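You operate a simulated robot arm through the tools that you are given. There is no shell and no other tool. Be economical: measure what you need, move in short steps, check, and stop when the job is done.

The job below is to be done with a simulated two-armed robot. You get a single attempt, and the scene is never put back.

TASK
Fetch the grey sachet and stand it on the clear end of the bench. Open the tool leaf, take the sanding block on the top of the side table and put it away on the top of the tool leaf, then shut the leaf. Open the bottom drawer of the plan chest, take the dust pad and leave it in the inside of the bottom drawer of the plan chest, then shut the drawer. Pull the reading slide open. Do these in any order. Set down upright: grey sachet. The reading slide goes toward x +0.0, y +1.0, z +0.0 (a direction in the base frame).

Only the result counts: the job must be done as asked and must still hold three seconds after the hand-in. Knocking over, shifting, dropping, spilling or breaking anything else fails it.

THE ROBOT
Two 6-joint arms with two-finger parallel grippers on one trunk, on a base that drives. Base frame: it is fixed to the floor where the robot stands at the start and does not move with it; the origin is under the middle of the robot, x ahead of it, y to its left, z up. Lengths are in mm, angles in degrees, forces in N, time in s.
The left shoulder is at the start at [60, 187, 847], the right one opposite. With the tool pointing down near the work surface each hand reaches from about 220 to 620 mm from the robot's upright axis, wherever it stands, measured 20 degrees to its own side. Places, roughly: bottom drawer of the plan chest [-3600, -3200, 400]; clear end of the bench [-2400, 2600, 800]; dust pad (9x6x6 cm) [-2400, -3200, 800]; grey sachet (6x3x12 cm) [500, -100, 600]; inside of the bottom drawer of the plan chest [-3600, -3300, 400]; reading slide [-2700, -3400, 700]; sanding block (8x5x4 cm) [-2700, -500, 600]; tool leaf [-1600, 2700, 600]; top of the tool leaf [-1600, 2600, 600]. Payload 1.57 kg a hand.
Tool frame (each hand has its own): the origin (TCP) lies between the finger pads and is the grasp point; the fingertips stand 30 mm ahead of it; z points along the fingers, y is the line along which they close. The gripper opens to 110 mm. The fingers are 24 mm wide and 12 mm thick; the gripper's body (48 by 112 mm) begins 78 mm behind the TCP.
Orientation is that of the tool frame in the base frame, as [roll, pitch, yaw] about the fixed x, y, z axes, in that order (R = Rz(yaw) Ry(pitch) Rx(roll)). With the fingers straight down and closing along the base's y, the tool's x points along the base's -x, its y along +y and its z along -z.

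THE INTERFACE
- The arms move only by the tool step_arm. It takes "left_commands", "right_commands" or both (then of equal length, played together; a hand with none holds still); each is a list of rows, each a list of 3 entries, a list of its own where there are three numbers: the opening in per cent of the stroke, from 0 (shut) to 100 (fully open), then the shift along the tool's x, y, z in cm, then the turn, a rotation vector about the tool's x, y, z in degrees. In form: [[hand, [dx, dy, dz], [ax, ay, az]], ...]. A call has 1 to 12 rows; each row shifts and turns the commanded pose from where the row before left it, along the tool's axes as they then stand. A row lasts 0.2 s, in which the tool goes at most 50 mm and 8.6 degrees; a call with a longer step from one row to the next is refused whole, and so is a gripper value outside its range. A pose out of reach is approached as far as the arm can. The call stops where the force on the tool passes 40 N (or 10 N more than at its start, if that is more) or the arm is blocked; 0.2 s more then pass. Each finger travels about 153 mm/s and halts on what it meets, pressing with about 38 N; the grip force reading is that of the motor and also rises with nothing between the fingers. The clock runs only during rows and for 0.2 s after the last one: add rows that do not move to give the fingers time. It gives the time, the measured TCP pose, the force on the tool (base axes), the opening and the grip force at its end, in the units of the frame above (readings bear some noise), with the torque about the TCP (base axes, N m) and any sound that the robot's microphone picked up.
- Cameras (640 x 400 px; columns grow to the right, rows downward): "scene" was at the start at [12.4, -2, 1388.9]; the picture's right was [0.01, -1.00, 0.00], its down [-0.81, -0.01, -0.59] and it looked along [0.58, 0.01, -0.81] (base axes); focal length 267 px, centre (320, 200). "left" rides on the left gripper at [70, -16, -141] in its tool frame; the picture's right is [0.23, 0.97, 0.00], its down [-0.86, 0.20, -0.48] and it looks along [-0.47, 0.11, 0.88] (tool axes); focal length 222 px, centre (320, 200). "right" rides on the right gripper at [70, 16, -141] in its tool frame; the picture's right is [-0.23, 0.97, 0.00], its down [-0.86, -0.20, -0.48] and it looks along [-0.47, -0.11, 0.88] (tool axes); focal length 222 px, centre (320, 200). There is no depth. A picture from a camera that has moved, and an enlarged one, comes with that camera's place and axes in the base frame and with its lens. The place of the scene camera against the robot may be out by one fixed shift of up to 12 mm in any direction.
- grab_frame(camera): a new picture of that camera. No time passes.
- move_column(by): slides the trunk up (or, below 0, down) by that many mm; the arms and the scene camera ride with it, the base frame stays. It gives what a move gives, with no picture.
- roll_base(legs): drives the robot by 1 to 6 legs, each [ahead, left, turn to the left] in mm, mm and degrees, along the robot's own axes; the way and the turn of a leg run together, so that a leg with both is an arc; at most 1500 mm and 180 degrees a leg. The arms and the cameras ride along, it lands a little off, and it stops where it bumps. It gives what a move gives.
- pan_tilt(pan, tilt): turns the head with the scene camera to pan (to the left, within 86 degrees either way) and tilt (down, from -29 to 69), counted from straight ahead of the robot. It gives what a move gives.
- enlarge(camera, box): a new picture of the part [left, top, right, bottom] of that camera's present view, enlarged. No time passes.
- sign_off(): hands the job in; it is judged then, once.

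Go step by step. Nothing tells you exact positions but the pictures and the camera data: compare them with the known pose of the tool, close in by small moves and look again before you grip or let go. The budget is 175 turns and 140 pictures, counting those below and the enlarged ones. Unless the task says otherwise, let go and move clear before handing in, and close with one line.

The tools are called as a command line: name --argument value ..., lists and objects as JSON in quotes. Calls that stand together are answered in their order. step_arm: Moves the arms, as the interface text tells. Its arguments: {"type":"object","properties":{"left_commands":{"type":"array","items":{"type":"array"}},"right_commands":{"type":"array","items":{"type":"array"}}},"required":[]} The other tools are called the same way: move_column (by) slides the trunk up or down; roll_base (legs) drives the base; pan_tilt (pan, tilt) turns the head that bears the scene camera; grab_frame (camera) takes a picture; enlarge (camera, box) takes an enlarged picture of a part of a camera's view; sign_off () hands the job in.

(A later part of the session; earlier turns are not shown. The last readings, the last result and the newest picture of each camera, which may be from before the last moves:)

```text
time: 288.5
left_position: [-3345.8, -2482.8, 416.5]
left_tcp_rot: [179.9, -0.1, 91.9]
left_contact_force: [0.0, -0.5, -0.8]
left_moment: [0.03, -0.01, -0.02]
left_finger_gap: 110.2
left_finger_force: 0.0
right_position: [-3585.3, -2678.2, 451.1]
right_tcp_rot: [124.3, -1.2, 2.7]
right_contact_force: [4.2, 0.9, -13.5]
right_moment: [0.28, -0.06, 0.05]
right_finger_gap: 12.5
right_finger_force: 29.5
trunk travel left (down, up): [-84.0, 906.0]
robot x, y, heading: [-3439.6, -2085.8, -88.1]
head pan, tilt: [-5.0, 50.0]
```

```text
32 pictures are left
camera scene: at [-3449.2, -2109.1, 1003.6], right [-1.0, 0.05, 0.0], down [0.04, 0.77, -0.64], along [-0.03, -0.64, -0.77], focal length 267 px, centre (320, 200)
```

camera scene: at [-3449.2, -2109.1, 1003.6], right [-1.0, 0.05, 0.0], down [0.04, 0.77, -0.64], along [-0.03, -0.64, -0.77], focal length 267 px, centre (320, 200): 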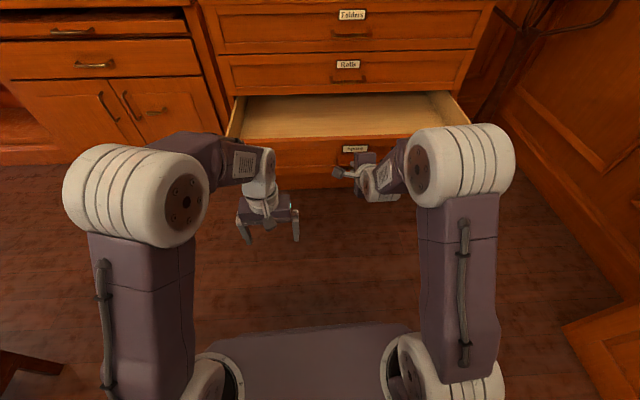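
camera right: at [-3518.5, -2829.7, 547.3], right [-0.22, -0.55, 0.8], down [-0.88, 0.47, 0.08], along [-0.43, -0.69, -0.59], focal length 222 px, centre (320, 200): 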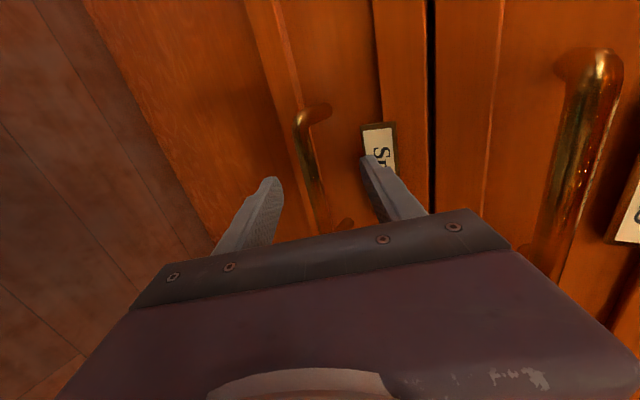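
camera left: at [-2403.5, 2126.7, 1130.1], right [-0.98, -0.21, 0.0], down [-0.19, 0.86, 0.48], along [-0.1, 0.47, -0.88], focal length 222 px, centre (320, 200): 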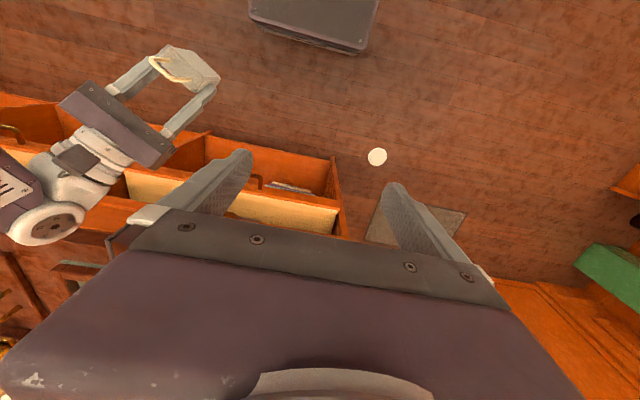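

Drawer open and empty. I release, back off, raise the trunk and straighten the hand.

step_arm --right_commands '[[40, [0, 0, 0], [0, 0, 0]], [60, [0, 0, 0], [0, 0, 0]], [60, [0, 0, 0], [0, 0, 0]]]'

roll_base --legs '[[-80, 0, 0]]'

move_column --by 400

step_arm --right_commands '[[80, [0, 0, 0], [7, 0, 0]], [100, [0, 0, 0], [7, 0, 0]], [100, [0, 0, 0], [7, 0, 0]], [100, [0, 0, 0], [7, 0, 0]], [100, [0, 0, 0], [7, 0, 0]], [100, [0, 0, 0], [7, 0, 0]], [100, [0, 0, 0], [7, 0, 0]], [100, [0, 0, 0], [6.7, 0, 0]], [100, [0, -4, 0], [0, 0, 0]], [100, [0, -4, 0], [0, 0, 0]], [100, [0, -4, 0], [0, 0, 0]]]'

step_arm --right_commands '[[100, [0, 0, 0], [0, 0, -8]], [100, [0, 0, 0], [0, 0, -8]], [100, [0, 0, 0], [0, 0, -8]], [100, [0, 0, 0], [0, 0, -8]], [100, [0, 0, 0], [0, 0, -8]], [100, [0, 0, 0], [0, 0, -8]], [100, [0, 0, 0], [0, 0, -8]], [100, [0, 0, 0], [0, 0, -8]], [100, [0, 0, 0], [0, 0, -8]], [100, [0, 0, 0], [0, 0, -8]], [100, [0, 0, 0], [0, 0, -8]]]'

```text
time: 289.3
left_position: [-3345.8, -2481.5, 418.2]
left_tcp_rot: [179.9, -0.2, 91.9]
left_contact_force: [-0.7, 0.2, -0.1]
left_moment: [0.0, 0.0, 0.0]
left_finger_gap: 110.1
left_finger_force: 0.1
right_position: [-3586.6, -2678.0, 453.4]
right_tcp_rot: [124.0, -1.2, 2.7]
right_contact_force: [0.7, -0.1, -1.3]
right_moment: [0.0, 0.05, 0.02]
right_finger_gap: 66.2
right_finger_force: 0.1
trunk travel left (down, up): [-84.0, 906.0]
robot x, y, heading: [-3439.4, -2086.4, -87.9]
head pan, tilt: [-5.0, 50.0]
```

```text
time: 290.4
left_position: [-3347.7, -2402.6, 418.3]
left_tcp_rot: [179.9, -0.1, 91.9]
left_contact_force: [-0.1, 0.0, 0.0]
left_moment: [0.0, 0.03, 0.01]
left_finger_gap: 110.0
left_finger_force: 0.0
right_position: [-3588.0, -2599.3, 452.7]
right_tcp_rot: [123.9, -1.1, 2.8]
right_contact_force: [-0.6, 0.8, -0.8]
right_moment: [-0.03, 0.02, -0.01]
right_finger_gap: 65.6
right_finger_force: 0.0
trunk travel left (down, up): [-84.0, 906.0]
robot x, y, heading: [-3445.3, -2007.5, -88.1]
head pan, tilt: [-5.0, 50.0]
```

```text
time: 294.2
left_position: [-3348.1, -2402.9, 818.6]
left_tcp_rot: [179.9, 0.0, 91.9]
left_contact_force: [-0.9, 0.3, -0.4]
left_moment: [0.02, 0.0, -0.01]
left_finger_gap: 109.9
left_finger_force: 0.0
right_position: [-3587.3, -2599.5, 854.3]
right_tcp_rot: [124.0, -1.1, 2.8]
right_contact_force: [0.2, 0.0, -0.9]
right_moment: [0.01, 0.0, -0.02]
right_finger_gap: 66.3
right_finger_force: 0.0
trunk travel left (down, up): [-484.0, 506.0]
robot x, y, heading: [-3443.8, -2010.3, -88.1]
head pan, tilt: [-5.0, 50.0]
```

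```text
time: 296.6
left_position: [-3346.6, -2401.2, 819.0]
left_tcp_rot: [180.0, 0.0, 91.9]
left_contact_force: [-0.1, 1.3, -0.1]
left_moment: [0.0, 0.0, -0.02]
left_finger_gap: 109.9
left_finger_force: 0.1
right_position: [-3593.8, -2481.1, 854.8]
right_tcp_rot: [179.5, -1.2, 2.6]
right_contact_force: [0.1, 0.6, 0.6]
right_moment: [-0.06, 0.04, -0.01]
right_finger_gap: 109.9
right_finger_force: 0.2
trunk travel left (down, up): [-484.0, 506.0]
robot x, y, heading: [-3443.5, -2010.1, -87.8]
head pan, tilt: [-5.0, 50.0]
```

```text
time: 299.0
left_position: [-3348.2, -2402.9, 818.4]
left_tcp_rot: [179.9, -0.2, 91.9]
left_contact_force: [0.6, 0.4, 0.8]
left_moment: [0.03, 0.01, -0.02]
left_finger_gap: 110.0
left_finger_force: 0.1
right_position: [-3594.9, -2479.4, 853.7]
right_tcp_rot: [178.9, 0.3, 90.9]
right_contact_force: [-0.1, 0.2, -0.5]
right_moment: [-0.01, 0.01, -0.01]
right_finger_gap: 110.2
right_finger_force: 0.1
trunk travel left (down, up): [-484.0, 506.0]
robot x, y, heading: [-3446.1, -2006.5, -87.8]
head pan, tilt: [-5.0, 50.0]
```

Now the route east to the pad: I look left.

pan_tilt --pan 45 --tilt 30

grab_frame --camera "scene"

```text
time: 300.2
left_position: [-3347.7, -2403.7, 816.9]
left_tcp_rot: [179.8, -0.2, 91.9]
left_contact_force: [0.1, -0.4, -0.2]
left_moment: [0.02, -0.05, 0.01]
left_finger_gap: 110.0
left_finger_force: 0.0
right_position: [-3594.0, -2479.6, 853.2]
right_tcp_rot: [178.7, 0.2, 90.7]
right_contact_force: [-0.3, 0.1, -0.1]
right_moment: [0.02, 0.0, -0.02]
right_finger_gap: 110.1
right_finger_force: 0.0
trunk travel left (down, up): [-484.0, 506.0]
robot x, y, heading: [-3444.0, -2011.4, -88.0]
head pan, tilt: [45.0, 30.0]
```

```text
31 pictures are left
camera scene: at [-3381.8, -2013.3, 1433.1], right [-0.68, -0.73, 0.0], down [-0.37, 0.34, -0.87], along [0.63, -0.59, -0.5], focal length 267 px, centre (320, 200)
```

scene: 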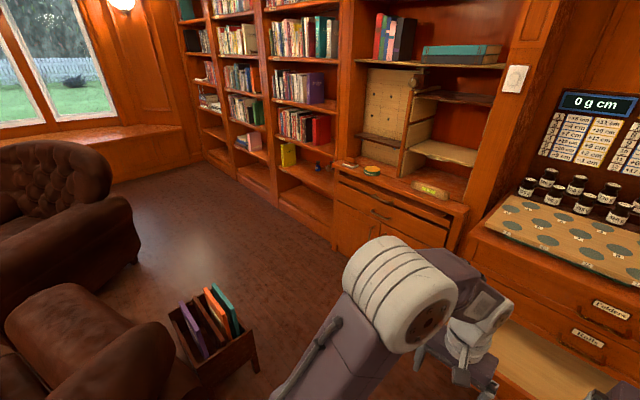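

Pad ≈[-2370, -3216]; ledge front y≈-3150; a magazine rack stands at y>-2270. I'll use the left hand; first retract the right, then drive around.

step_arm --right_commands '[[100, [4, 0, 0], [0, 0, 0]], [100, [4, 0, 0], [0, 0, 0]], [100, [4, 0, 0], [0, 0, 0]], [100, [3, 0, 0], [0, 0, 0]], [100, [0, 0, 0], [0, 0, 0]]]'

roll_base --legs '[[0, 350, -2], [400, 0, 0], [240, 0, 0], [0, 300, 0], [0, 310, 0]]'

grab_frame --camera "left"

```text
time: 301.4
left_position: [-3347.6, -2403.9, 816.8]
left_tcp_rot: [179.9, 0.0, 91.8]
left_contact_force: [0.0, -0.3, 0.0]
left_moment: [0.02, 0.02, 0.0]
left_finger_gap: 109.6
left_finger_force: 0.1
right_position: [-3598.5, -2326.6, 854.3]
right_tcp_rot: [178.9, 0.2, 90.7]
right_contact_force: [-0.8, -0.6, -0.1]
right_moment: [0.01, 0.0, 0.06]
right_finger_gap: 110.3
right_finger_force: 0.0
trunk travel left (down, up): [-484.0, 506.0]
robot x, y, heading: [-3444.0, -2008.7, -88.2]
head pan, tilt: [45.0, 30.0]
```

```text
time: 303.3
left_position: [-3093.0, -2406.6, 817.2]
left_tcp_rot: [179.3, -0.4, 90.2]
left_contact_force: [0.1, 0.7, -0.2]
left_moment: [-0.01, 0.02, 0.02]
left_finger_gap: 110.0
left_finger_force: 0.1
right_position: [-3340.0, -2321.7, 852.0]
right_tcp_rot: [178.2, -0.2, 89.1]
right_contact_force: [0.5, 0.1, -1.1]
right_moment: [0.01, 0.02, 0.03]
right_finger_gap: 110.0
right_finger_force: 0.1
trunk travel left (down, up): [-484.0, 506.0]
robot x, y, heading: [-3167.8, -2005.6, -90.0]
head pan, tilt: [45.0, 30.0]
stopped in leg 1: the robot was blocked; the commanded pose is now the measured one
```

```text
30 pictures are left
camera left: at [-3110.2, -2338.2, 958.0], right [0.97, 0.23, 0.01], down [0.2, -0.86, 0.47], along [0.12, -0.46, -0.88], focal length 222 px, centre (320, 200)
```

left: 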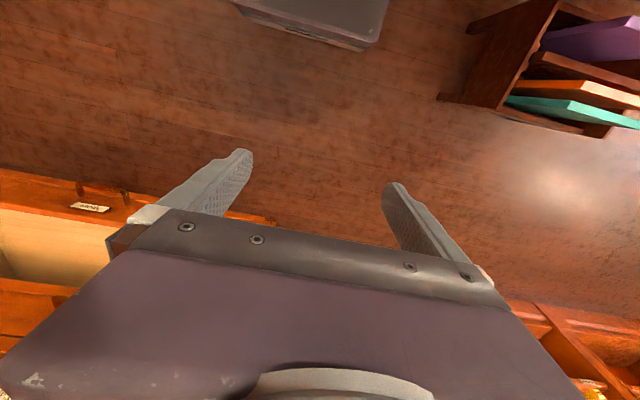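

Something (the armchair) blocks the direct way. The gap between open drawer and rack is best passed diagonally: south, turn 45° left, ahead, turn back.

roll_base --legs '[[0, -25, 0], [235, 0, 0], [0, 0, 45], [350, 0, 0], [260, 0, 0], [0, 0, -45]]'

grab_frame --camera "scene"

```text
time: 312.9
left_position: [-2666.8, -3066.2, 817.7]
left_tcp_rot: [179.9, -0.1, 90.7]
left_contact_force: [-0.8, -0.6, -0.3]
left_moment: [-0.04, 0.02, -0.01]
left_finger_gap: 110.1
left_finger_force: 0.1
right_position: [-2914.0, -2984.3, 854.3]
right_tcp_rot: [178.8, 0.3, 89.5]
right_contact_force: [-0.1, 0.0, 0.6]
right_moment: [0.01, 0.0, 0.0]
right_finger_gap: 109.9
right_finger_force: 0.0
trunk travel left (down, up): [-484.0, 506.0]
robot x, y, heading: [-2755.2, -2670.7, -89.4]
head pan, tilt: [45.0, 30.0]
```

```text
29 pictures are left
camera scene: at [-2691.6, -2675.9, 1433.1], right [-0.7, -0.72, 0.0], down [-0.36, 0.35, -0.87], along [0.62, -0.6, -0.5], focal length 267 px, centre (320, 200)
```

scene: 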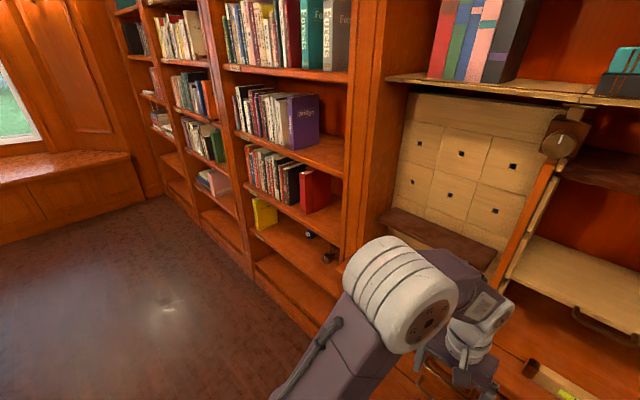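

Through. I raise 90 mm and go left to face the pad.

move_column --by 90

roll_base --legs '[[0, 290, 0]]'

grab_frame --camera "left"

```text
time: 314.2
left_position: [-2667.0, -3066.1, 907.4]
left_tcp_rot: [179.9, -0.1, 90.7]
left_contact_force: [-0.7, -0.6, 0.4]
left_moment: [-0.01, 0.03, 0.0]
left_finger_gap: 110.3
left_finger_force: 0.1
right_position: [-2914.7, -2986.5, 943.2]
right_tcp_rot: [178.8, 0.2, 89.4]
right_contact_force: [-0.2, 0.7, 0.4]
right_moment: [-0.01, 0.02, 0.0]
right_finger_gap: 110.0
right_finger_force: 0.1
trunk travel left (down, up): [-574.0, 416.0]
robot x, y, heading: [-2756.6, -2672.3, -89.1]
head pan, tilt: [45.0, 30.0]
```

```text
time: 316.2
left_position: [-2367.8, -3060.6, 908.3]
left_tcp_rot: [179.9, 0.0, 91.2]
left_contact_force: [0.3, 0.2, 0.0]
left_moment: [0.0, 0.03, 0.05]
left_finger_gap: 110.0
left_finger_force: 0.1
right_position: [-2617.4, -2982.5, 943.0]
right_tcp_rot: [178.7, 0.2, 90.0]
right_contact_force: [0.1, 0.2, 0.1]
right_moment: [0.0, 0.01, -0.01]
right_finger_gap: 110.1
right_finger_force: 0.0
trunk travel left (down, up): [-574.0, 416.0]
robot x, y, heading: [-2460.5, -2662.8, -88.8]
head pan, tilt: [45.0, 30.0]
```

```text
28 pictures are left
camera left: at [-2386.5, -2991.4, 1048.6], right [0.97, 0.25, 0.0], down [0.22, -0.85, 0.48], along [0.12, -0.46, -0.88], focal length 222 px, centre (320, 200)
```

left: 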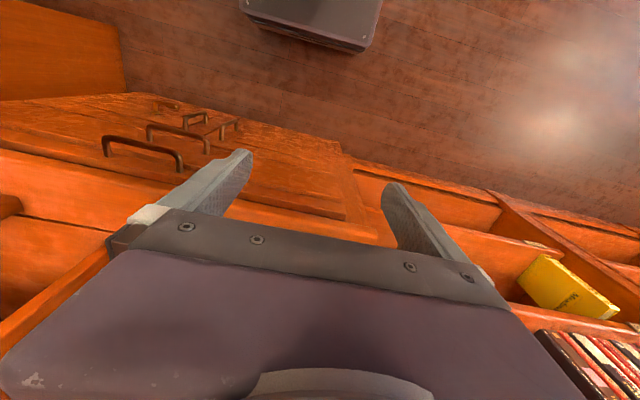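

pan_tilt --pan 12 --tilt 45

grab_frame --camera "scene"

```text
time: 317.2
left_position: [-2368.2, -3060.1, 907.3]
left_tcp_rot: [180.0, -0.1, 91.2]
left_contact_force: [0.5, 0.3, -0.2]
left_moment: [0.0, -0.03, 0.02]
left_finger_gap: 110.1
left_finger_force: 0.0
right_position: [-2617.0, -2981.9, 944.2]
right_tcp_rot: [178.9, 0.2, 90.0]
right_contact_force: [1.2, 0.4, 0.2]
right_moment: [0.04, 0.0, 0.02]
right_finger_gap: 110.0
right_finger_force: 0.1
trunk travel left (down, up): [-574.0, 416.0]
robot x, y, heading: [-2462.5, -2668.6, -88.8]
head pan, tilt: [12.0, 45.0]
```

```text
27 pictures are left
camera scene: at [-2443.9, -2686.8, 1500.5], right [-0.97, -0.23, 0.0], down [-0.16, 0.69, -0.71], along [0.16, -0.69, -0.71], focal length 267 px, centre (320, 200)
```

scene: 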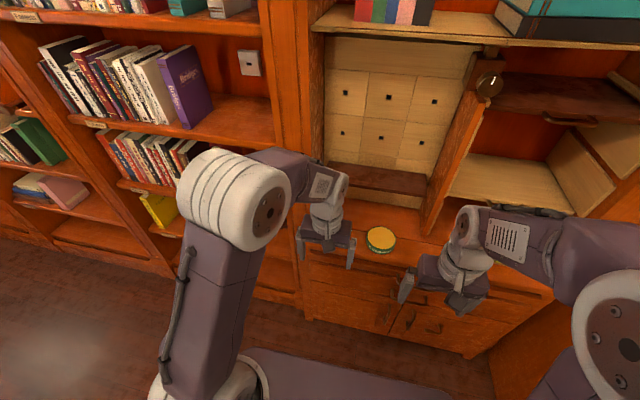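

roll_base --legs '[[0, -120, 0]]'

enlarge --camera "scene" --box '[200, 160, 360, 260]'

```text
time: 318.4
left_position: [-2489.2, -3063.5, 907.5]
left_tcp_rot: [179.8, -0.1, 91.1]
left_contact_force: [-0.8, 0.2, -0.7]
left_moment: [0.01, -0.01, 0.03]
left_finger_gap: 110.2
left_finger_force: 0.1
right_position: [-2737.8, -2983.2, 944.6]
right_tcp_rot: [178.8, 0.2, 89.9]
right_contact_force: [0.8, 1.0, 0.2]
right_moment: [-0.02, 0.02, -0.03]
right_finger_gap: 110.0
right_finger_force: 0.0
trunk travel left (down, up): [-574.0, 416.0]
robot x, y, heading: [-2574.9, -2667.7, -88.9]
head pan, tilt: [12.0, 45.0]
```

```text
4.00 times, centred on (280, 210) of scene
camera zoom: at [-2563.3, -2689.3, 1500.5], right [-0.97, -0.23, 0.0], down [-0.16, 0.69, -0.71], along [0.16, -0.69, -0.71], focal length 1068 px, centre (480, 160)
```

zoom: 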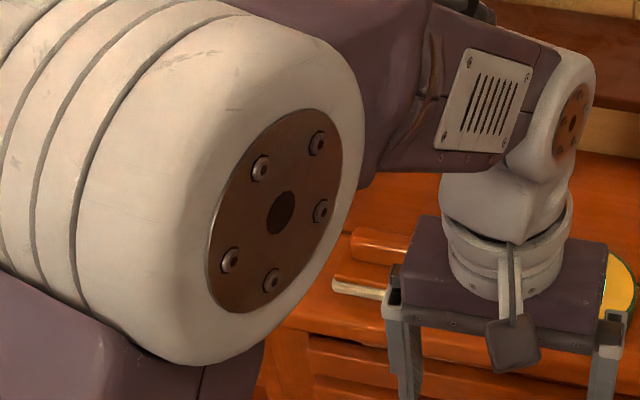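

roll_base --legs '[[0, -100, 0]]'

enlarge --camera "scene" --box '[180, 150, 372, 270]'

```text
time: 319.5
left_position: [-2584.7, -3066.6, 907.8]
left_tcp_rot: [180.0, -0.2, 91.3]
left_contact_force: [1.1, -0.2, 0.5]
left_moment: [-0.01, 0.01, 0.01]
left_finger_gap: 110.1
left_finger_force: 0.0
right_position: [-2833.4, -2987.1, 945.6]
right_tcp_rot: [178.7, 0.3, 90.1]
right_contact_force: [-0.3, -0.1, 0.5]
right_moment: [0.0, -0.02, 0.0]
right_finger_gap: 110.2
right_finger_force: 0.0
trunk travel left (down, up): [-574.0, 416.0]
robot x, y, heading: [-2676.0, -2670.8, -88.8]
head pan, tilt: [12.0, 45.0]
```

```text
3.33 times, centred on (276, 210) of scene
camera zoom: at [-2660.9, -2691.3, 1500.5], right [-0.97, -0.23, 0.0], down [-0.16, 0.69, -0.71], along [0.16, -0.69, -0.71], focal length 890 px, centre (467, 167)
```

zoom: 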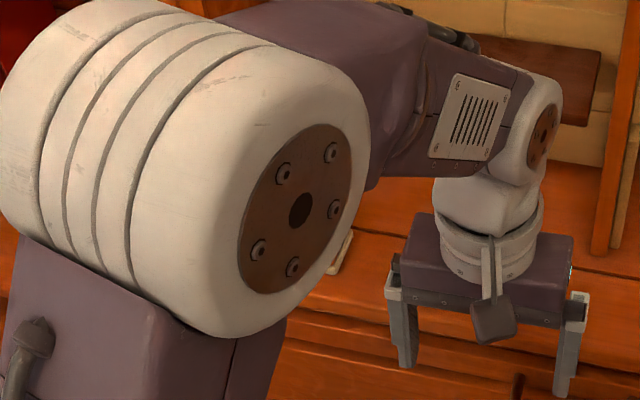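

Pad centre ≈[-2362, -3240] with its long side along x and the bay post close to its east end. I turn the left hand 90° so it closes along y, extend, and drive over it.

step_arm --left_commands '[[100, [0, 0, 0], [0, 0, -8]], [100, [0, 0, 0], [0, 0, -8]], [100, [0, 0, 0], [0, 0, -8]], [100, [0, 0, 0], [0, 0, -8]], [100, [0, 0, 0], [0, 0, -8]], [100, [0, 0, 0], [0, 0, -8]], [100, [0, 0, 0], [0, 0, -8]], [100, [0, 0, 0], [0, 0, -8]], [100, [0, 0, 0], [0, 0, -8]], [100, [0, 0, 0], [0, 0, -8]], [100, [0, 0, 0], [0, 0, -8]], [100, [0, 0, 0], [0, 0, 0]]]'

roll_base --legs '[[0, 222, 0], [130, 0, 0]]'

grab_frame --camera "left"

```text
time: 322.1
left_position: [-2583.9, -3063.7, 907.4]
left_tcp_rot: [179.9, 0.1, 179.5]
left_contact_force: [0.5, -0.3, 0.7]
left_moment: [0.0, 0.01, 0.01]
left_finger_gap: 110.1
left_finger_force: 0.0
right_position: [-2834.2, -2985.7, 943.2]
right_tcp_rot: [178.7, 0.2, 90.1]
right_contact_force: [0.3, -0.1, 0.4]
right_moment: [-0.04, -0.02, 0.04]
right_finger_gap: 109.9
right_finger_force: 0.0
trunk travel left (down, up): [-574.0, 416.0]
robot x, y, heading: [-2676.4, -2671.1, -88.8]
head pan, tilt: [12.0, 45.0]
```

```text
time: 324.7
left_position: [-2352.3, -3189.6, 907.6]
left_tcp_rot: [179.9, 0.0, 179.3]
left_contact_force: [-0.5, -0.2, 0.6]
left_moment: [0.03, 0.01, 0.01]
left_finger_gap: 110.0
left_finger_force: 0.2
right_position: [-2602.6, -3111.4, 945.1]
right_tcp_rot: [178.8, 0.2, 90.1]
right_contact_force: [0.1, -0.8, 0.1]
right_moment: [-0.01, -0.02, 0.01]
right_finger_gap: 110.3
right_finger_force: 0.1
trunk travel left (down, up): [-574.0, 416.0]
robot x, y, heading: [-2445.8, -2793.7, -88.6]
head pan, tilt: [12.0, 45.0]
```

```text
24 pictures are left
camera left: at [-2422.6, -3205.0, 1048.3], right [-0.21, 0.98, 0.0], down [0.86, 0.19, 0.48], along [0.47, 0.1, -0.88], focal length 222 px, centre (320, 200)
```

left: 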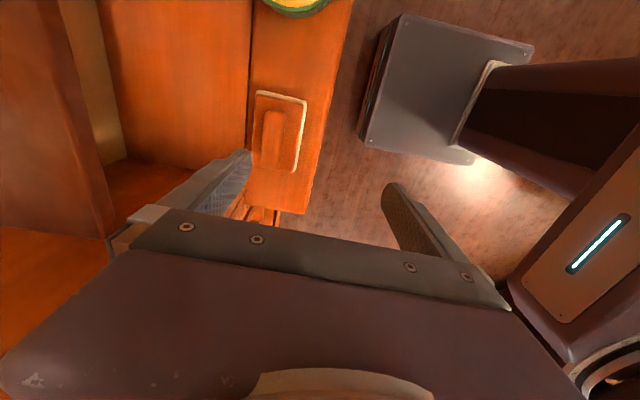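

enlarge --camera "left" --box '[210, 80, 370, 180]'

```text
4.00 times, centred on (290, 130) of left
camera zoom: at [-2422.6, -3205.0, 1048.3], right [-0.21, 0.98, 0.0], down [0.86, 0.19, 0.48], along [0.47, 0.1, -0.88], focal length 888 px, centre (440, 480)
```

zoom: 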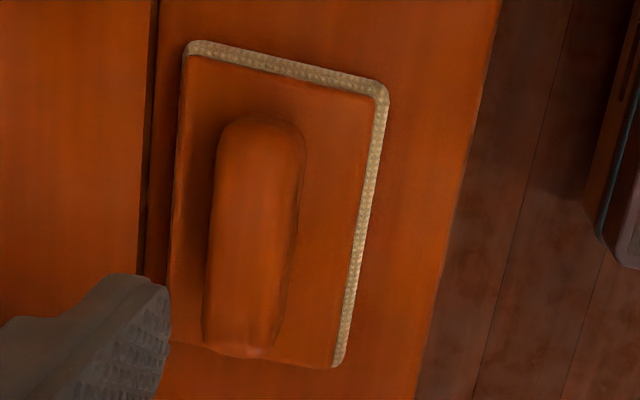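

It's a felt pad with a ridge handle, centre ≈[-2362, -3240], aligned with x. A shelf behind makes a y-closing hand risky, so I turn back to closing along x and hover over it.

step_arm --left_commands '[[100, [0, 0, 0], [0, 0, 8]], [100, [0, 0, 0], [0, 0, 8]], [100, [0, 0, 0], [0, 0, 8]], [100, [0, 0, 0], [0, 0, 8]], [100, [0, 0, 0], [0, 0, 8]], [100, [0, 0, 0], [0, 0, 8]], [100, [0, 0, 0], [0, 0, 8]], [100, [0, 0, 0], [0, 0, 8]], [100, [0, 0, 0], [0, 0, 8]], [100, [0, 0, 0], [0, 0, 8]], [100, [0, 0, 0], [0, 0, 8]], [100, [-4.9, -0.9, 0], [0, 0, 1]]]'

step_arm --left_commands '[[100, [0, 0, 1], [0, 0, 0]], [100, [0, 0, 0], [0, 0, 0]]]'

grab_frame --camera "left"

```text
time: 327.3
left_position: [-2360.3, -3238.2, 903.1]
left_tcp_rot: [179.9, -0.2, 90.2]
left_contact_force: [0.5, -0.1, -0.2]
left_moment: [0.04, -0.02, 0.02]
left_finger_gap: 110.0
left_finger_force: 0.1
right_position: [-2602.3, -3113.1, 944.6]
right_tcp_rot: [178.9, 0.1, 90.1]
right_contact_force: [0.2, -1.2, -0.1]
right_moment: [0.04, -0.01, -0.01]
right_finger_gap: 110.2
right_finger_force: 0.1
trunk travel left (down, up): [-574.0, 416.0]
robot x, y, heading: [-2445.2, -2791.1, -88.8]
head pan, tilt: [12.0, 45.0]
```

```text
time: 327.9
left_position: [-2360.5, -3236.5, 893.6]
left_tcp_rot: [179.8, 0.0, 90.3]
left_contact_force: [-0.2, 0.0, -1.0]
left_moment: [-0.02, 0.04, -0.02]
left_finger_gap: 110.1
left_finger_force: 0.1
right_position: [-2601.7, -3110.9, 944.8]
right_tcp_rot: [178.8, 0.2, 90.2]
right_contact_force: [-0.3, 0.6, -0.1]
right_moment: [0.03, 0.0, 0.0]
right_finger_gap: 109.8
right_finger_force: 0.0
trunk travel left (down, up): [-574.0, 416.0]
robot x, y, heading: [-2443.3, -2794.7, -88.8]
head pan, tilt: [12.0, 45.0]
```

```text
22 pictures are left
camera left: at [-2377.1, -3167.5, 1036.2], right [0.97, 0.23, 0.0], down [0.2, -0.85, 0.48], along [0.11, -0.46, -0.88], focal length 222 px, centre (320, 200)
```

left: 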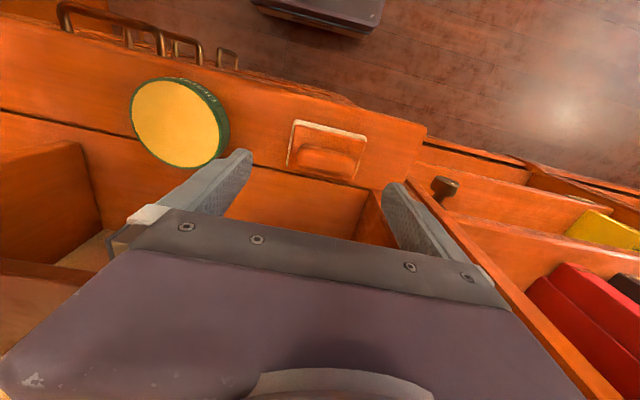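

Aligned; small correction (+5,+5 mm), then descend to touch the ledge.

step_arm --left_commands '[[98, [0.5, 0.5, 0], [0, 0, 0]], [98, [0, 0, 2.5], [0, 0, 0]], [98, [0, 0, 2.5], [0, 0, 0]], [98, [0, 0, 1.5], [0, 0, 0]], [98, [0, 0, 0.5], [0, 0, 0]], [98, [0, 0, 0.5], [0, 0, 0]], [98, [0, 0, 0.5], [0, 0, 0]], [98, [0, 0, 0.5], [0, 0, 0]], [98, [0, 0, 0], [0, 0, 0]]]'

grab_frame --camera "left"

```text
time: 329.9
left_position: [-2356.4, -3233.2, 812.2]
left_tcp_rot: [179.9, -0.1, 90.3]
left_contact_force: [0.1, 0.6, -0.4]
left_moment: [-0.03, -0.01, 0.02]
left_finger_gap: 108.0
left_finger_force: 0.0
right_position: [-2600.8, -3110.9, 944.0]
right_tcp_rot: [178.8, 0.2, 90.0]
right_contact_force: [-0.1, 0.7, 0.6]
right_moment: [0.01, 0.01, -0.01]
right_finger_gap: 110.2
right_finger_force: 0.1
trunk travel left (down, up): [-574.0, 416.0]
robot x, y, heading: [-2445.1, -2794.7, -88.6]
head pan, tilt: [12.0, 45.0]
```

```text
21 pictures are left
camera left: at [-2372.3, -3164.1, 952.9], right [0.97, 0.23, 0.0], down [0.2, -0.85, 0.48], along [0.11, -0.46, -0.88], focal length 222 px, centre (320, 200)
```

left: 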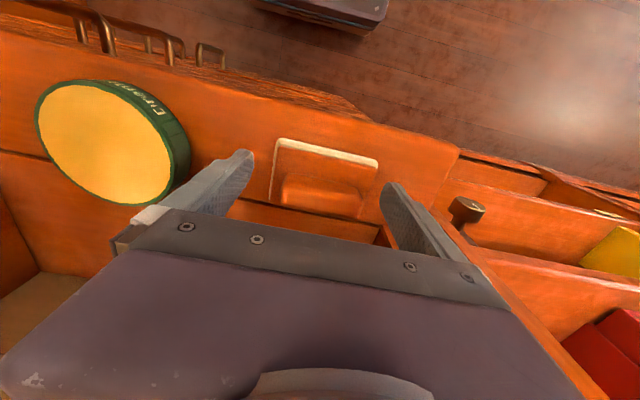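

step_arm --left_commands '[[98, [-0.2, 0.5, 0.5], [0, 0, 0]], [98, [0, 0, 0.5], [0, 0, 0]], [98, [0, 0, 0.5], [0, 0, 0]], [98, [0, 0, 0.5], [0, 0, 0]], [98, [0, 0, 0.5], [0, 0, 0]], [98, [0, 0, 0.5], [0, 0, 0]], [98, [0, 0, 0.5], [0, 0, 0]], [98, [0, 0, 0.5], [0, 0, 0]], [98, [0, 0, 0.5], [0, 0, 0]], [98, [0, 0, 0], [0, 0, 0]]]'

grab_frame --camera "left"

```text
time: 331.3
left_position: [-2351.0, -3233.4, 788.9]
left_tcp_rot: [180.0, 0.4, 90.2]
left_contact_force: [2.0, 13.0, 30.1]
left_moment: [0.72, 0.83, -0.23]
left_finger_gap: 106.3
left_finger_force: 0.1
right_position: [-2601.1, -3108.2, 946.0]
right_tcp_rot: [178.8, 0.4, 90.2]
right_contact_force: [-1.0, 0.3, -0.3]
right_moment: [0.02, -0.01, -0.05]
right_finger_gap: 110.0
right_finger_force: 0.1
trunk travel left (down, up): [-574.0, 416.0]
robot x, y, heading: [-2444.3, -2794.3, -88.6]
head pan, tilt: [12.0, 45.0]
stopped in row 6 (left hand): the force on the tool passed its limit (the readings are from after the stop); the commanded pose is now the measured one
```

```text
20 pictures are left
camera left: at [-2367.0, -3163.6, 930.4], right [0.97, 0.23, 0.0], down [0.2, -0.85, 0.48], along [0.11, -0.47, -0.87], focal length 222 px, centre (320, 200)
```

left: 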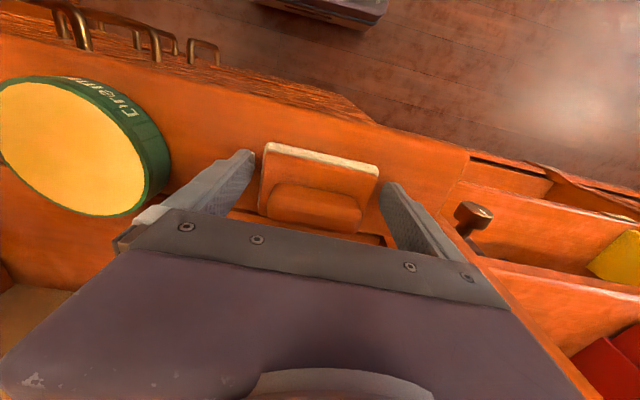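

Fingertips touch the ledge with the pad between them. I lift 5 mm and close.

step_arm --left_commands '[[98, [0, 0, -0.6], [0, 0, 0]], [80, [0, 0, 0], [0, 0, 0]], [60, [0, 0, 0], [0, 0, 0]], [50, [0, 0, 0], [0, 0, 0]], [50, [0, 0, 0], [0, 0, 0]]]'

grab_frame --camera "left"

```text
time: 332.5
left_position: [-2350.5, -3237.4, 792.3]
left_tcp_rot: [-179.9, 0.3, 90.3]
left_contact_force: [0.0, -0.2, 0.2]
left_moment: [-0.02, -0.03, -0.01]
left_finger_gap: 88.9
left_finger_force: 38.5
right_position: [-2600.9, -3110.1, 945.4]
right_tcp_rot: [178.8, 0.2, 90.1]
right_contact_force: [0.1, -0.1, -0.6]
right_moment: [0.0, -0.01, -0.01]
right_finger_gap: 110.1
right_finger_force: 0.0
trunk travel left (down, up): [-574.0, 416.0]
robot x, y, heading: [-2445.8, -2794.4, -88.6]
head pan, tilt: [12.0, 45.0]
```

```text
19 pictures are left
camera left: at [-2366.6, -3167.4, 933.3], right [0.97, 0.23, 0.0], down [0.2, -0.85, 0.48], along [0.11, -0.47, -0.88], focal length 222 px, centre (320, 200)
```

left: 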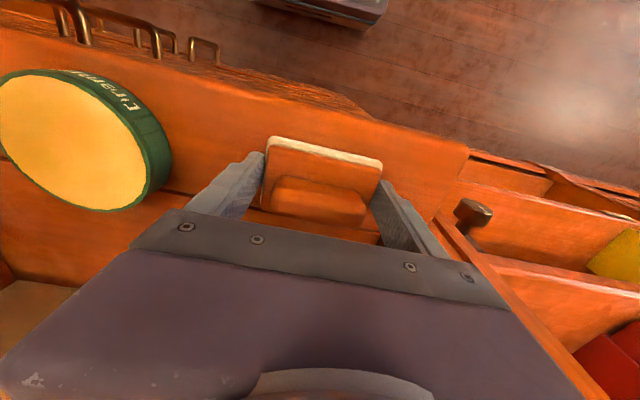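

Gripped at 89 mm. I lift it, back off and return by the same diagonal route.

step_arm --left_commands '[[50, [0, 0, -2], [0, 0, 0]], [50, [0, 0, -4], [0, 0, 0]], [50, [0, 0, -4], [0, 0, 0]], [50, [0, 0, -4], [0, 0, 0]], [50, [0, 0, 0], [0, 0, 0]]]'

roll_base --legs '[[-130, 0, 0], [0, -310, 0], [0, 0, 45], [-350, 0, 0], [-260, 0, 0], [0, 0, -45]]'

```text
time: 333.7
left_position: [-2350.7, -3235.6, 930.4]
left_tcp_rot: [-179.9, 0.4, 90.3]
left_contact_force: [0.0, -0.2, -1.1]
left_moment: [0.05, 0.02, 0.0]
left_finger_gap: 88.8
left_finger_force: 37.5
right_position: [-2602.3, -3111.6, 945.0]
right_tcp_rot: [178.8, 0.2, 90.2]
right_contact_force: [-0.1, 0.2, 0.0]
right_moment: [-0.02, -0.01, 0.03]
right_finger_gap: 110.1
right_finger_force: 0.0
trunk travel left (down, up): [-574.0, 416.0]
robot x, y, heading: [-2445.4, -2794.5, -88.6]
head pan, tilt: [12.0, 45.0]
```

```text
time: 344.1
left_position: [-3097.7, -2684.2, 930.4]
left_tcp_rot: [180.0, 0.2, 90.5]
left_contact_force: [0.7, 0.3, -0.6]
left_moment: [0.01, 0.01, 0.0]
left_finger_gap: 88.7
left_finger_force: 38.4
right_position: [-3349.9, -2559.5, 944.4]
right_tcp_rot: [178.9, 0.2, 90.4]
right_contact_force: [-0.8, 0.1, -0.6]
right_moment: [0.02, 0.02, -0.01]
right_finger_gap: 110.1
right_finger_force: 0.1
trunk travel left (down, up): [-574.0, 416.0]
robot x, y, heading: [-3193.2, -2241.4, -88.4]
head pan, tilt: [12.0, 45.0]
```

roll_base --legs '[[0, 0, -1.5], [0, -490, 0], [160, 0, 0]]'

grab_frame --camera "left"

```text
time: 348.3
left_position: [-3590.8, -2839.5, 929.9]
left_tcp_rot: [180.0, 0.3, 88.4]
left_contact_force: [0.0, -0.2, -0.1]
left_moment: [0.0, -0.02, 0.01]
left_finger_gap: 89.1
left_finger_force: 38.0
right_position: [-3838.4, -2705.6, 944.5]
right_tcp_rot: [178.8, 0.2, 88.4]
right_contact_force: [-0.4, -0.1, -0.4]
right_moment: [0.0, -0.01, 0.0]
right_finger_gap: 110.3
right_finger_force: 0.0
trunk travel left (down, up): [-574.0, 416.0]
robot x, y, heading: [-3671.9, -2396.3, -90.5]
head pan, tilt: [12.0, 45.0]
```

```text
18 pictures are left
camera left: at [-3605.0, -2768.4, 1071.2], right [0.98, 0.2, 0.0], down [0.18, -0.86, 0.48], along [0.1, -0.47, -0.88], focal length 222 px, centre (320, 200)
```

left: 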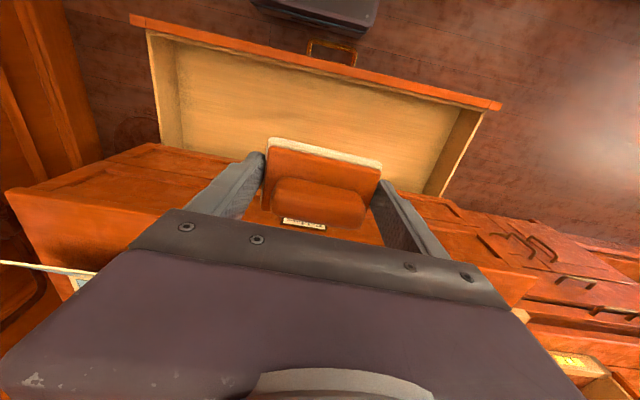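

Pad is over the open drawer interior. I first lift and retract the right hand out of the way, then lower the trunk 350 mm.

step_arm --right_commands '[[100, [1, 0, -4], [0, 0, 0]], [100, [1, 0, -4], [0, 0, 0]], [100, [2, 0, -4], [0, 0, 0]], [100, [0, 0, 0], [0, 0, 0]]]'

move_column --by -380

grab_frame --camera "left"

```text
time: 349.3
left_position: [-3590.2, -2839.5, 931.8]
left_tcp_rot: [180.0, 0.2, 88.5]
left_contact_force: [-0.3, 0.1, -0.6]
left_moment: [-0.01, 0.02, 0.0]
left_finger_gap: 88.9
left_finger_force: 37.7
right_position: [-3841.7, -2666.9, 1063.3]
right_tcp_rot: [178.9, 0.1, 88.2]
right_contact_force: [0.4, -0.1, 0.1]
right_moment: [0.02, -0.02, 0.03]
right_finger_gap: 109.9
right_finger_force: 0.1
trunk travel left (down, up): [-574.0, 416.0]
robot x, y, heading: [-3672.5, -2393.1, -90.5]
head pan, tilt: [12.0, 45.0]
```

```text
time: 352.9
left_position: [-3591.2, -2838.2, 550.5]
left_tcp_rot: [180.0, 0.3, 88.6]
left_contact_force: [-0.1, 0.5, -0.8]
left_moment: [0.0, -0.01, 0.0]
left_finger_gap: 89.0
left_finger_force: 38.4
right_position: [-3841.6, -2666.5, 682.6]
right_tcp_rot: [178.7, 0.2, 88.4]
right_contact_force: [0.0, 0.1, -0.9]
right_moment: [-0.01, 0.02, 0.02]
right_finger_gap: 109.9
right_finger_force: 0.1
trunk travel left (down, up): [-194.0, 796.0]
robot x, y, heading: [-3674.3, -2392.2, -90.5]
head pan, tilt: [12.0, 45.0]
```

```text
17 pictures are left
camera left: at [-3605.0, -2768.1, 691.3], right [0.98, 0.2, 0.0], down [0.18, -0.86, 0.48], along [0.1, -0.47, -0.88], focal length 222 px, centre (320, 200)
```

left: 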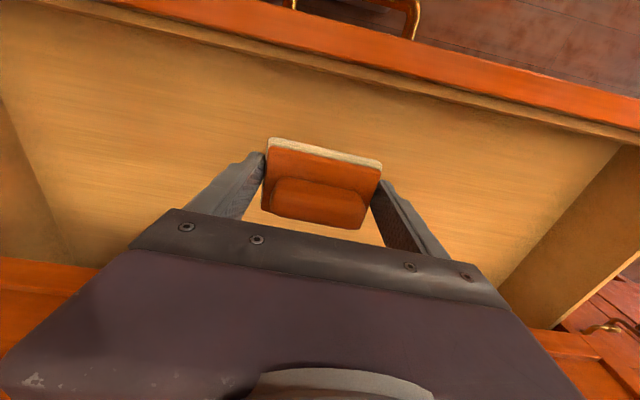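

step_arm --left_commands '[[50, [0, 0, 3], [0, 0, 0]], [50, [0, 0, 3], [0, 0, 0]], [50, [0, 0, 1], [0, 0, 0]], [50, [0, 0, 1], [0, 0, 0]], [50, [0, 0, 0.6], [0, 0, 0]], [50, [0, 0, 0.6], [0, 0, 0]], [50, [0, 0, 0.6], [0, 0, 0]], [50, [0, 0, 0.6], [0, 0, 0]], [50, [0, 0, 0.6], [0, 0, 0]], [50, [0, 0, 0.6], [0, 0, 0]], [50, [0, 0, 0.6], [0, 0, 0]], [50, [0, 0, 0.6], [0, 0, 0]]]'

```text
time: 355.5
left_position: [-3589.6, -2843.9, 431.1]
left_tcp_rot: [-179.9, 1.1, 88.4]
left_contact_force: [4.3, -1.1, 26.9]
left_moment: [0.66, -0.4, -0.09]
left_finger_gap: 89.2
left_finger_force: 37.8
right_position: [-3841.5, -2665.3, 683.4]
right_tcp_rot: [178.8, 0.3, 88.3]
right_contact_force: [0.7, 0.6, 0.2]
right_moment: [0.01, -0.04, -0.01]
right_finger_gap: 110.1
right_finger_force: 0.1
trunk travel left (down, up): [-194.0, 796.0]
robot x, y, heading: [-3669.3, -2395.7, -90.4]
head pan, tilt: [12.0, 45.0]
stopped in row 12 (left hand): the force on the tool passed its limit (the readings are from after the stop); the commanded pose is now the measured one
```

Contact with the drawer floor. I ease off 2 mm, open and lift out.

step_arm --left_commands '[[50, [0, 0, -0.2], [0, 0, 0]], [90, [0, 0, 0], [0, 0, 0]], [100, [0, 0, 0], [0, 0, 0]], [100, [0, 0, -3], [0, 0, 0]], [100, [0, 0, -4], [0, 0, 0]], [100, [0, 0, -4], [0, 0, 0]], [100, [0, 0, -4], [0, 0, 0]], [100, [0, 0, 0], [0, 0, 0]]]'

move_column --by 150

grab_frame --camera "left"

```text
time: 357.3
left_position: [-3591.4, -2841.6, 580.8]
left_tcp_rot: [-180.0, 0.7, 88.5]
left_contact_force: [0.4, -0.5, 0.3]
left_moment: [0.01, -0.03, -0.02]
left_finger_gap: 110.0
left_finger_force: 0.0
right_position: [-3843.0, -2667.7, 681.6]
right_tcp_rot: [178.8, 0.2, 88.4]
right_contact_force: [0.9, 0.2, 0.2]
right_moment: [-0.01, 0.02, -0.01]
right_finger_gap: 110.0
right_finger_force: 0.0
trunk travel left (down, up): [-194.0, 796.0]
robot x, y, heading: [-3672.0, -2396.2, -90.5]
head pan, tilt: [12.0, 45.0]
```

```text
time: 359.0
left_position: [-3592.0, -2840.9, 731.7]
left_tcp_rot: [-180.0, 0.7, 88.6]
left_contact_force: [-0.4, -0.2, -0.3]
left_moment: [0.0, -0.01, -0.02]
left_finger_gap: 110.0
left_finger_force: 0.0
right_position: [-3842.4, -2667.1, 832.8]
right_tcp_rot: [178.9, 0.2, 88.4]
right_contact_force: [0.6, -0.8, -0.2]
right_moment: [0.0, -0.03, -0.01]
right_finger_gap: 109.9
right_finger_force: 0.0
trunk travel left (down, up): [-344.0, 646.0]
robot x, y, heading: [-3671.0, -2396.7, -90.8]
head pan, tilt: [12.0, 45.0]
```

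```text
16 pictures are left
camera left: at [-3605.1, -2768.7, 871.5], right [0.98, 0.2, 0.0], down [0.18, -0.85, 0.49], along [0.1, -0.48, -0.87], focal length 222 px, centre (320, 200)
```

left: 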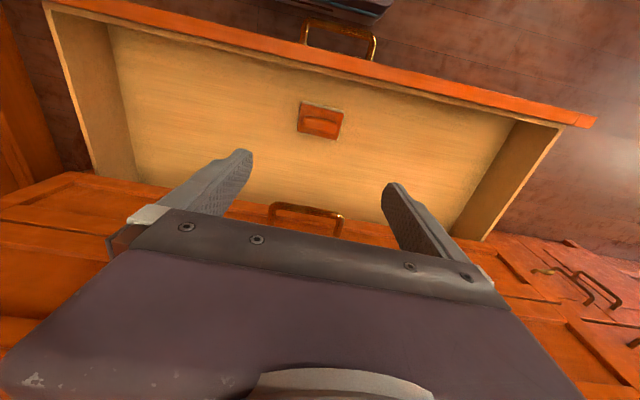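

Pad rests in the drawer. I back off 240 mm, shift east beyond the handle, close the left fingers and pitch that hand forward.

roll_base --legs '[[-240, 0, 0], [0, 115, 0]]'

step_arm --left_commands '[[60, [-2, 0, 0], [0, 0, 0]], [30, [-2, 0, 0], [0, -7, 0]], [0, [-2, 0, 0], [0, -7, 0]], [0, [-1, 0, 0], [0, -7, 0]], [0, [0, 0, 0], [0, -7, 0]], [0, [0, 0, 0], [0, -7, 0]], [0, [0, 0, 0], [0, -7, 0]], [0, [0, 0, 0], [0, -7, 0]], [0, [0, 0, 0], [0, -7, 0]], [0, [0, 0, 0], [0, -7, 0]], [0, [0, 0, 0], [0, 0, 0]]]'

move_column --by -270

grab_frame --camera "left"

```text
time: 361.6
left_position: [-3469.7, -2600.9, 731.9]
left_tcp_rot: [-179.8, 0.8, 88.6]
left_contact_force: [0.1, 0.5, 0.2]
left_moment: [0.02, 0.03, -0.03]
left_finger_gap: 110.0
left_finger_force: 0.0
right_position: [-3722.1, -2428.7, 832.9]
right_tcp_rot: [178.9, 0.2, 88.6]
right_contact_force: [0.6, -0.3, -0.1]
right_moment: [-0.01, 0.03, 0.0]
right_finger_gap: 110.0
right_finger_force: 0.0
trunk travel left (down, up): [-344.0, 646.0]
robot x, y, heading: [-3554.3, -2157.9, -90.2]
head pan, tilt: [12.0, 45.0]
```

```text
time: 364.0
left_position: [-3463.7, -2669.3, 738.1]
left_tcp_rot: [177.0, 58.5, 87.4]
left_contact_force: [1.1, 0.3, 0.5]
left_moment: [0.03, -0.01, -0.02]
left_finger_gap: 0.0
left_finger_force: 21.4
left hand out of reach, approached as far as the arm can: row 8
right_position: [-3722.2, -2428.5, 832.7]
right_tcp_rot: [178.8, 0.3, 88.6]
right_contact_force: [1.4, -0.8, -0.6]
right_moment: [0.03, 0.0, 0.0]
right_finger_gap: 110.0
right_finger_force: 0.0
trunk travel left (down, up): [-344.0, 646.0]
robot x, y, heading: [-3554.2, -2157.5, -90.1]
head pan, tilt: [12.0, 45.0]
```

```text
time: 366.8
left_position: [-3463.2, -2671.2, 465.9]
left_tcp_rot: [176.8, 58.4, 87.5]
left_contact_force: [0.7, 0.0, -0.1]
left_moment: [-0.02, 0.01, -0.03]
left_finger_gap: 0.1
left_finger_force: 21.1
right_position: [-3722.1, -2428.6, 562.6]
right_tcp_rot: [178.7, 0.1, 88.6]
right_contact_force: [0.2, 0.3, -0.6]
right_moment: [0.01, 0.02, -0.04]
right_finger_gap: 110.0
right_finger_force: 0.0
trunk travel left (down, up): [-74.0, 916.0]
robot x, y, heading: [-3555.5, -2157.5, -90.2]
head pan, tilt: [12.0, 45.0]
```

```text
15 pictures are left
camera left: at [-3480.3, -2513.1, 479.8], right [0.98, 0.12, -0.17], down [0.17, -0.04, 0.98], along [0.11, -0.99, -0.06], focal length 222 px, centre (320, 200)
```

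left: 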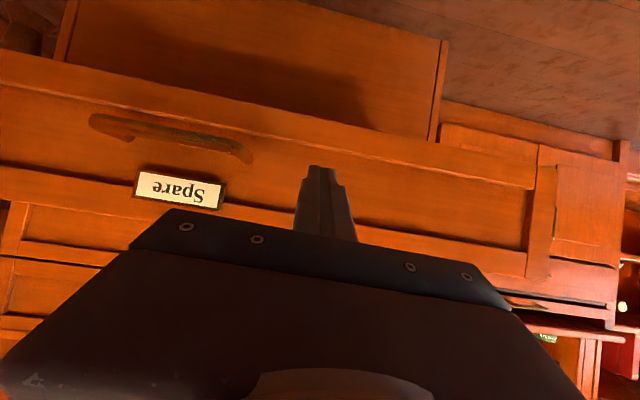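

Tip lines up with the drawer face. Push by driving ahead.

roll_base --legs '[[220, 0, 0]]'

roll_base --legs '[[110, 0, 0]]'

pan_tilt --pan 0 --tilt 45

grab_frame --camera "scene"

```text
time: 368.4
left_position: [-3464.5, -2887.0, 465.8]
left_tcp_rot: [177.0, 58.4, 87.4]
left_contact_force: [0.1, -0.2, 0.4]
left_moment: [-0.04, -0.03, 0.0]
left_finger_gap: 0.0
left_finger_force: 21.7
right_position: [-3724.0, -2646.9, 562.3]
right_tcp_rot: [178.8, 0.2, 88.6]
right_contact_force: [-0.9, 0.5, 0.2]
right_moment: [0.01, 0.02, 0.02]
right_finger_gap: 110.0
right_finger_force: 0.0
trunk travel left (down, up): [-74.0, 916.0]
robot x, y, heading: [-3552.9, -2375.3, -90.2]
head pan, tilt: [12.0, 45.0]
```

```text
time: 369.6
left_position: [-3465.2, -2960.9, 460.4]
left_tcp_rot: [177.0, 56.8, 87.4]
left_contact_force: [-1.1, 22.0, 9.0]
left_moment: [-0.14, -0.02, 0.04]
left_finger_gap: 0.2
left_finger_force: 21.9
right_position: [-3723.8, -2728.1, 562.3]
right_tcp_rot: [178.8, 0.3, 88.7]
right_contact_force: [0.4, 0.2, -0.6]
right_moment: [0.03, -0.02, 0.02]
right_finger_gap: 110.1
right_finger_force: 0.1
trunk travel left (down, up): [-74.0, 916.0]
robot x, y, heading: [-3554.9, -2453.8, -89.9]
head pan, tilt: [12.0, 45.0]
stopped in leg 1: the force on the tool passed its limit (the readings are from after the stop); the commanded pose is now the measured one
```

```text
time: 370.3
left_position: [-3463.9, -2958.7, 459.7]
left_tcp_rot: [177.1, 56.8, 87.4]
left_contact_force: [-1.1, 30.5, 6.9]
left_moment: [-0.06, 0.26, -0.02]
left_finger_gap: 0.0
left_finger_force: 21.3
right_position: [-3723.2, -2728.3, 563.4]
right_tcp_rot: [178.8, 0.3, 88.7]
right_contact_force: [0.0, -0.2, -0.6]
right_moment: [0.0, -0.02, 0.01]
right_finger_gap: 110.0
right_finger_force: 0.1
trunk travel left (down, up): [-74.0, 916.0]
robot x, y, heading: [-3553.3, -2455.2, -90.1]
head pan, tilt: [0.0, 45.0]
```

```text
14 pictures are left
camera scene: at [-3555.8, -2477.6, 1000.6], right [-1.0, 0.0, 0.0], down [0.0, 0.71, -0.71], along [0.0, -0.71, -0.71], focal length 267 px, centre (320, 200)
```

scene: 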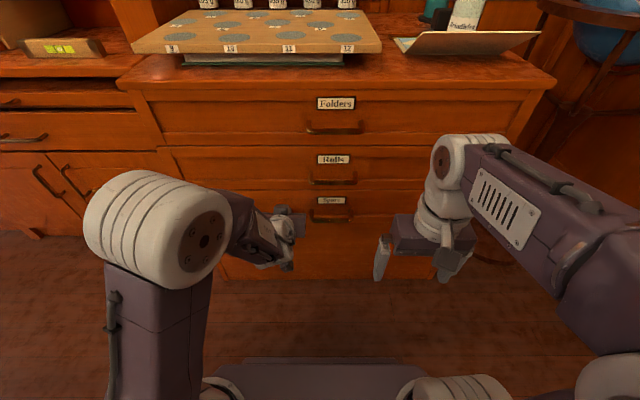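

Drawer shut on the pad. For the reading slide the magazine rack blocks backing straight up, so I'll approach from the west side with the left hand. I back off, raise, and roll the left hand 90° so it closes vertically.

roll_base --legs '[[-80, 0, 0]]'

move_column --by 235

step_arm --left_commands '[[20, [0, 0, 0], [0, 0, -8.2]], [40, [0, 0, 0], [0, 0, -8.2]], [60, [0, 0, 0], [0, 0, -8.2]], [60, [0, 0, 0], [0, 0, -8.2]], [60, [0, 0, 0], [0, 0, -8.2]], [60, [0, 0, 0], [0, 0, -8.2]], [60, [0, 0, 0], [0, 0, -8.2]], [60, [0, 0, 0], [0, 0, -8.2]], [60, [0, 0, 0], [0, 0, -8.2]], [60, [0, 0, 0], [0, 0, -8.2]], [60, [0, 0, 0], [0, 0, -8]]]'

roll_base --legs '[[0, 366, 0], [150, 150, 0], [0, 0, 25]]'

grab_frame --camera "left"

```text
time: 371.4
left_position: [-3464.5, -2881.0, 458.4]
left_tcp_rot: [177.0, 56.8, 87.3]
left_contact_force: [-0.5, 0.1, -0.6]
left_moment: [0.0, 0.01, 0.01]
left_finger_gap: 0.0
left_finger_force: 21.6
right_position: [-3723.1, -2648.0, 562.3]
right_tcp_rot: [178.9, 0.2, 88.5]
right_contact_force: [0.3, -0.4, 0.0]
right_moment: [0.02, 0.01, 0.03]
right_finger_gap: 110.0
right_finger_force: 0.1
trunk travel left (down, up): [-74.0, 916.0]
robot x, y, heading: [-3552.9, -2372.1, -90.3]
head pan, tilt: [0.0, 45.0]
```

```text
time: 373.8
left_position: [-3464.2, -2879.7, 692.9]
left_tcp_rot: [176.9, 56.8, 87.3]
left_contact_force: [0.3, 0.4, 0.1]
left_moment: [0.05, -0.01, -0.03]
left_finger_gap: 0.0
left_finger_force: 21.0
right_position: [-3723.1, -2647.8, 796.5]
right_tcp_rot: [178.9, 0.1, 88.6]
right_contact_force: [0.0, -0.1, 0.9]
right_moment: [0.0, 0.02, 0.01]
right_finger_gap: 110.1
right_finger_force: 0.1
trunk travel left (down, up): [-309.0, 681.0]
robot x, y, heading: [-3554.4, -2378.8, -90.4]
head pan, tilt: [0.0, 45.0]
```

```text
time: 376.2
left_position: [-3502.4, -2916.8, 836.2]
left_tcp_rot: [-123.7, 1.5, 179.8]
left_contact_force: [-0.2, -0.5, -0.5]
left_moment: [-0.02, -0.04, 0.02]
left_finger_gap: 66.2
left_finger_force: 0.1
left hand out of reach, approached as far as the arm can: row 2, 3, 4, 5, 6, 7, 8, 9, 10, 11
right_position: [-3723.7, -2648.4, 797.3]
right_tcp_rot: [178.7, 0.1, 88.5]
right_contact_force: [-0.6, -0.1, -0.5]
right_moment: [0.0, -0.02, 0.0]
right_finger_gap: 110.1
right_finger_force: 0.0
trunk travel left (down, up): [-309.0, 681.0]
robot x, y, heading: [-3551.8, -2375.4, -90.2]
head pan, tilt: [0.0, 45.0]
```

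```text
time: 381.2
left_position: [-2743.9, -2986.0, 834.3]
left_tcp_rot: [-123.7, 1.7, -154.0]
left_contact_force: [0.1, -1.0, -0.8]
left_moment: [-0.01, -0.03, 0.01]
left_finger_gap: 66.1
left_finger_force: 0.1
right_position: [-3061.5, -2843.1, 797.0]
right_tcp_rot: [178.8, 0.2, 114.9]
right_contact_force: [-0.3, -1.1, 0.0]
right_moment: [-0.01, 0.01, 0.0]
right_finger_gap: 110.0
right_finger_force: 0.0
trunk travel left (down, up): [-309.0, 681.0]
robot x, y, heading: [-3030.0, -2521.6, -63.9]
head pan, tilt: [0.0, 45.0]
```

```text
13 pictures are left
camera left: at [-2857.3, -2919.9, 924.4], right [-0.42, 0.4, -0.82], down [0.54, 0.83, 0.12], along [0.73, -0.39, -0.56], focal length 222 px, centre (320, 200)
```

left: 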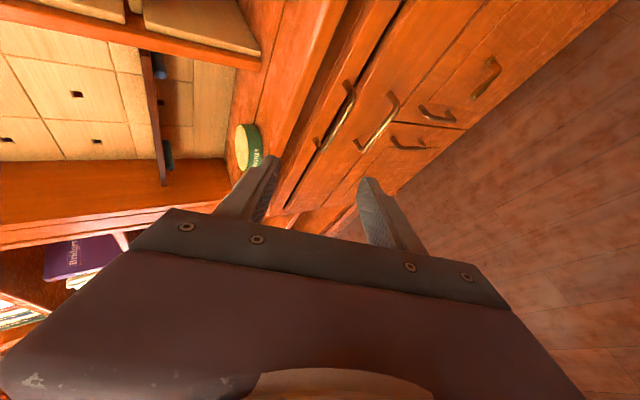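

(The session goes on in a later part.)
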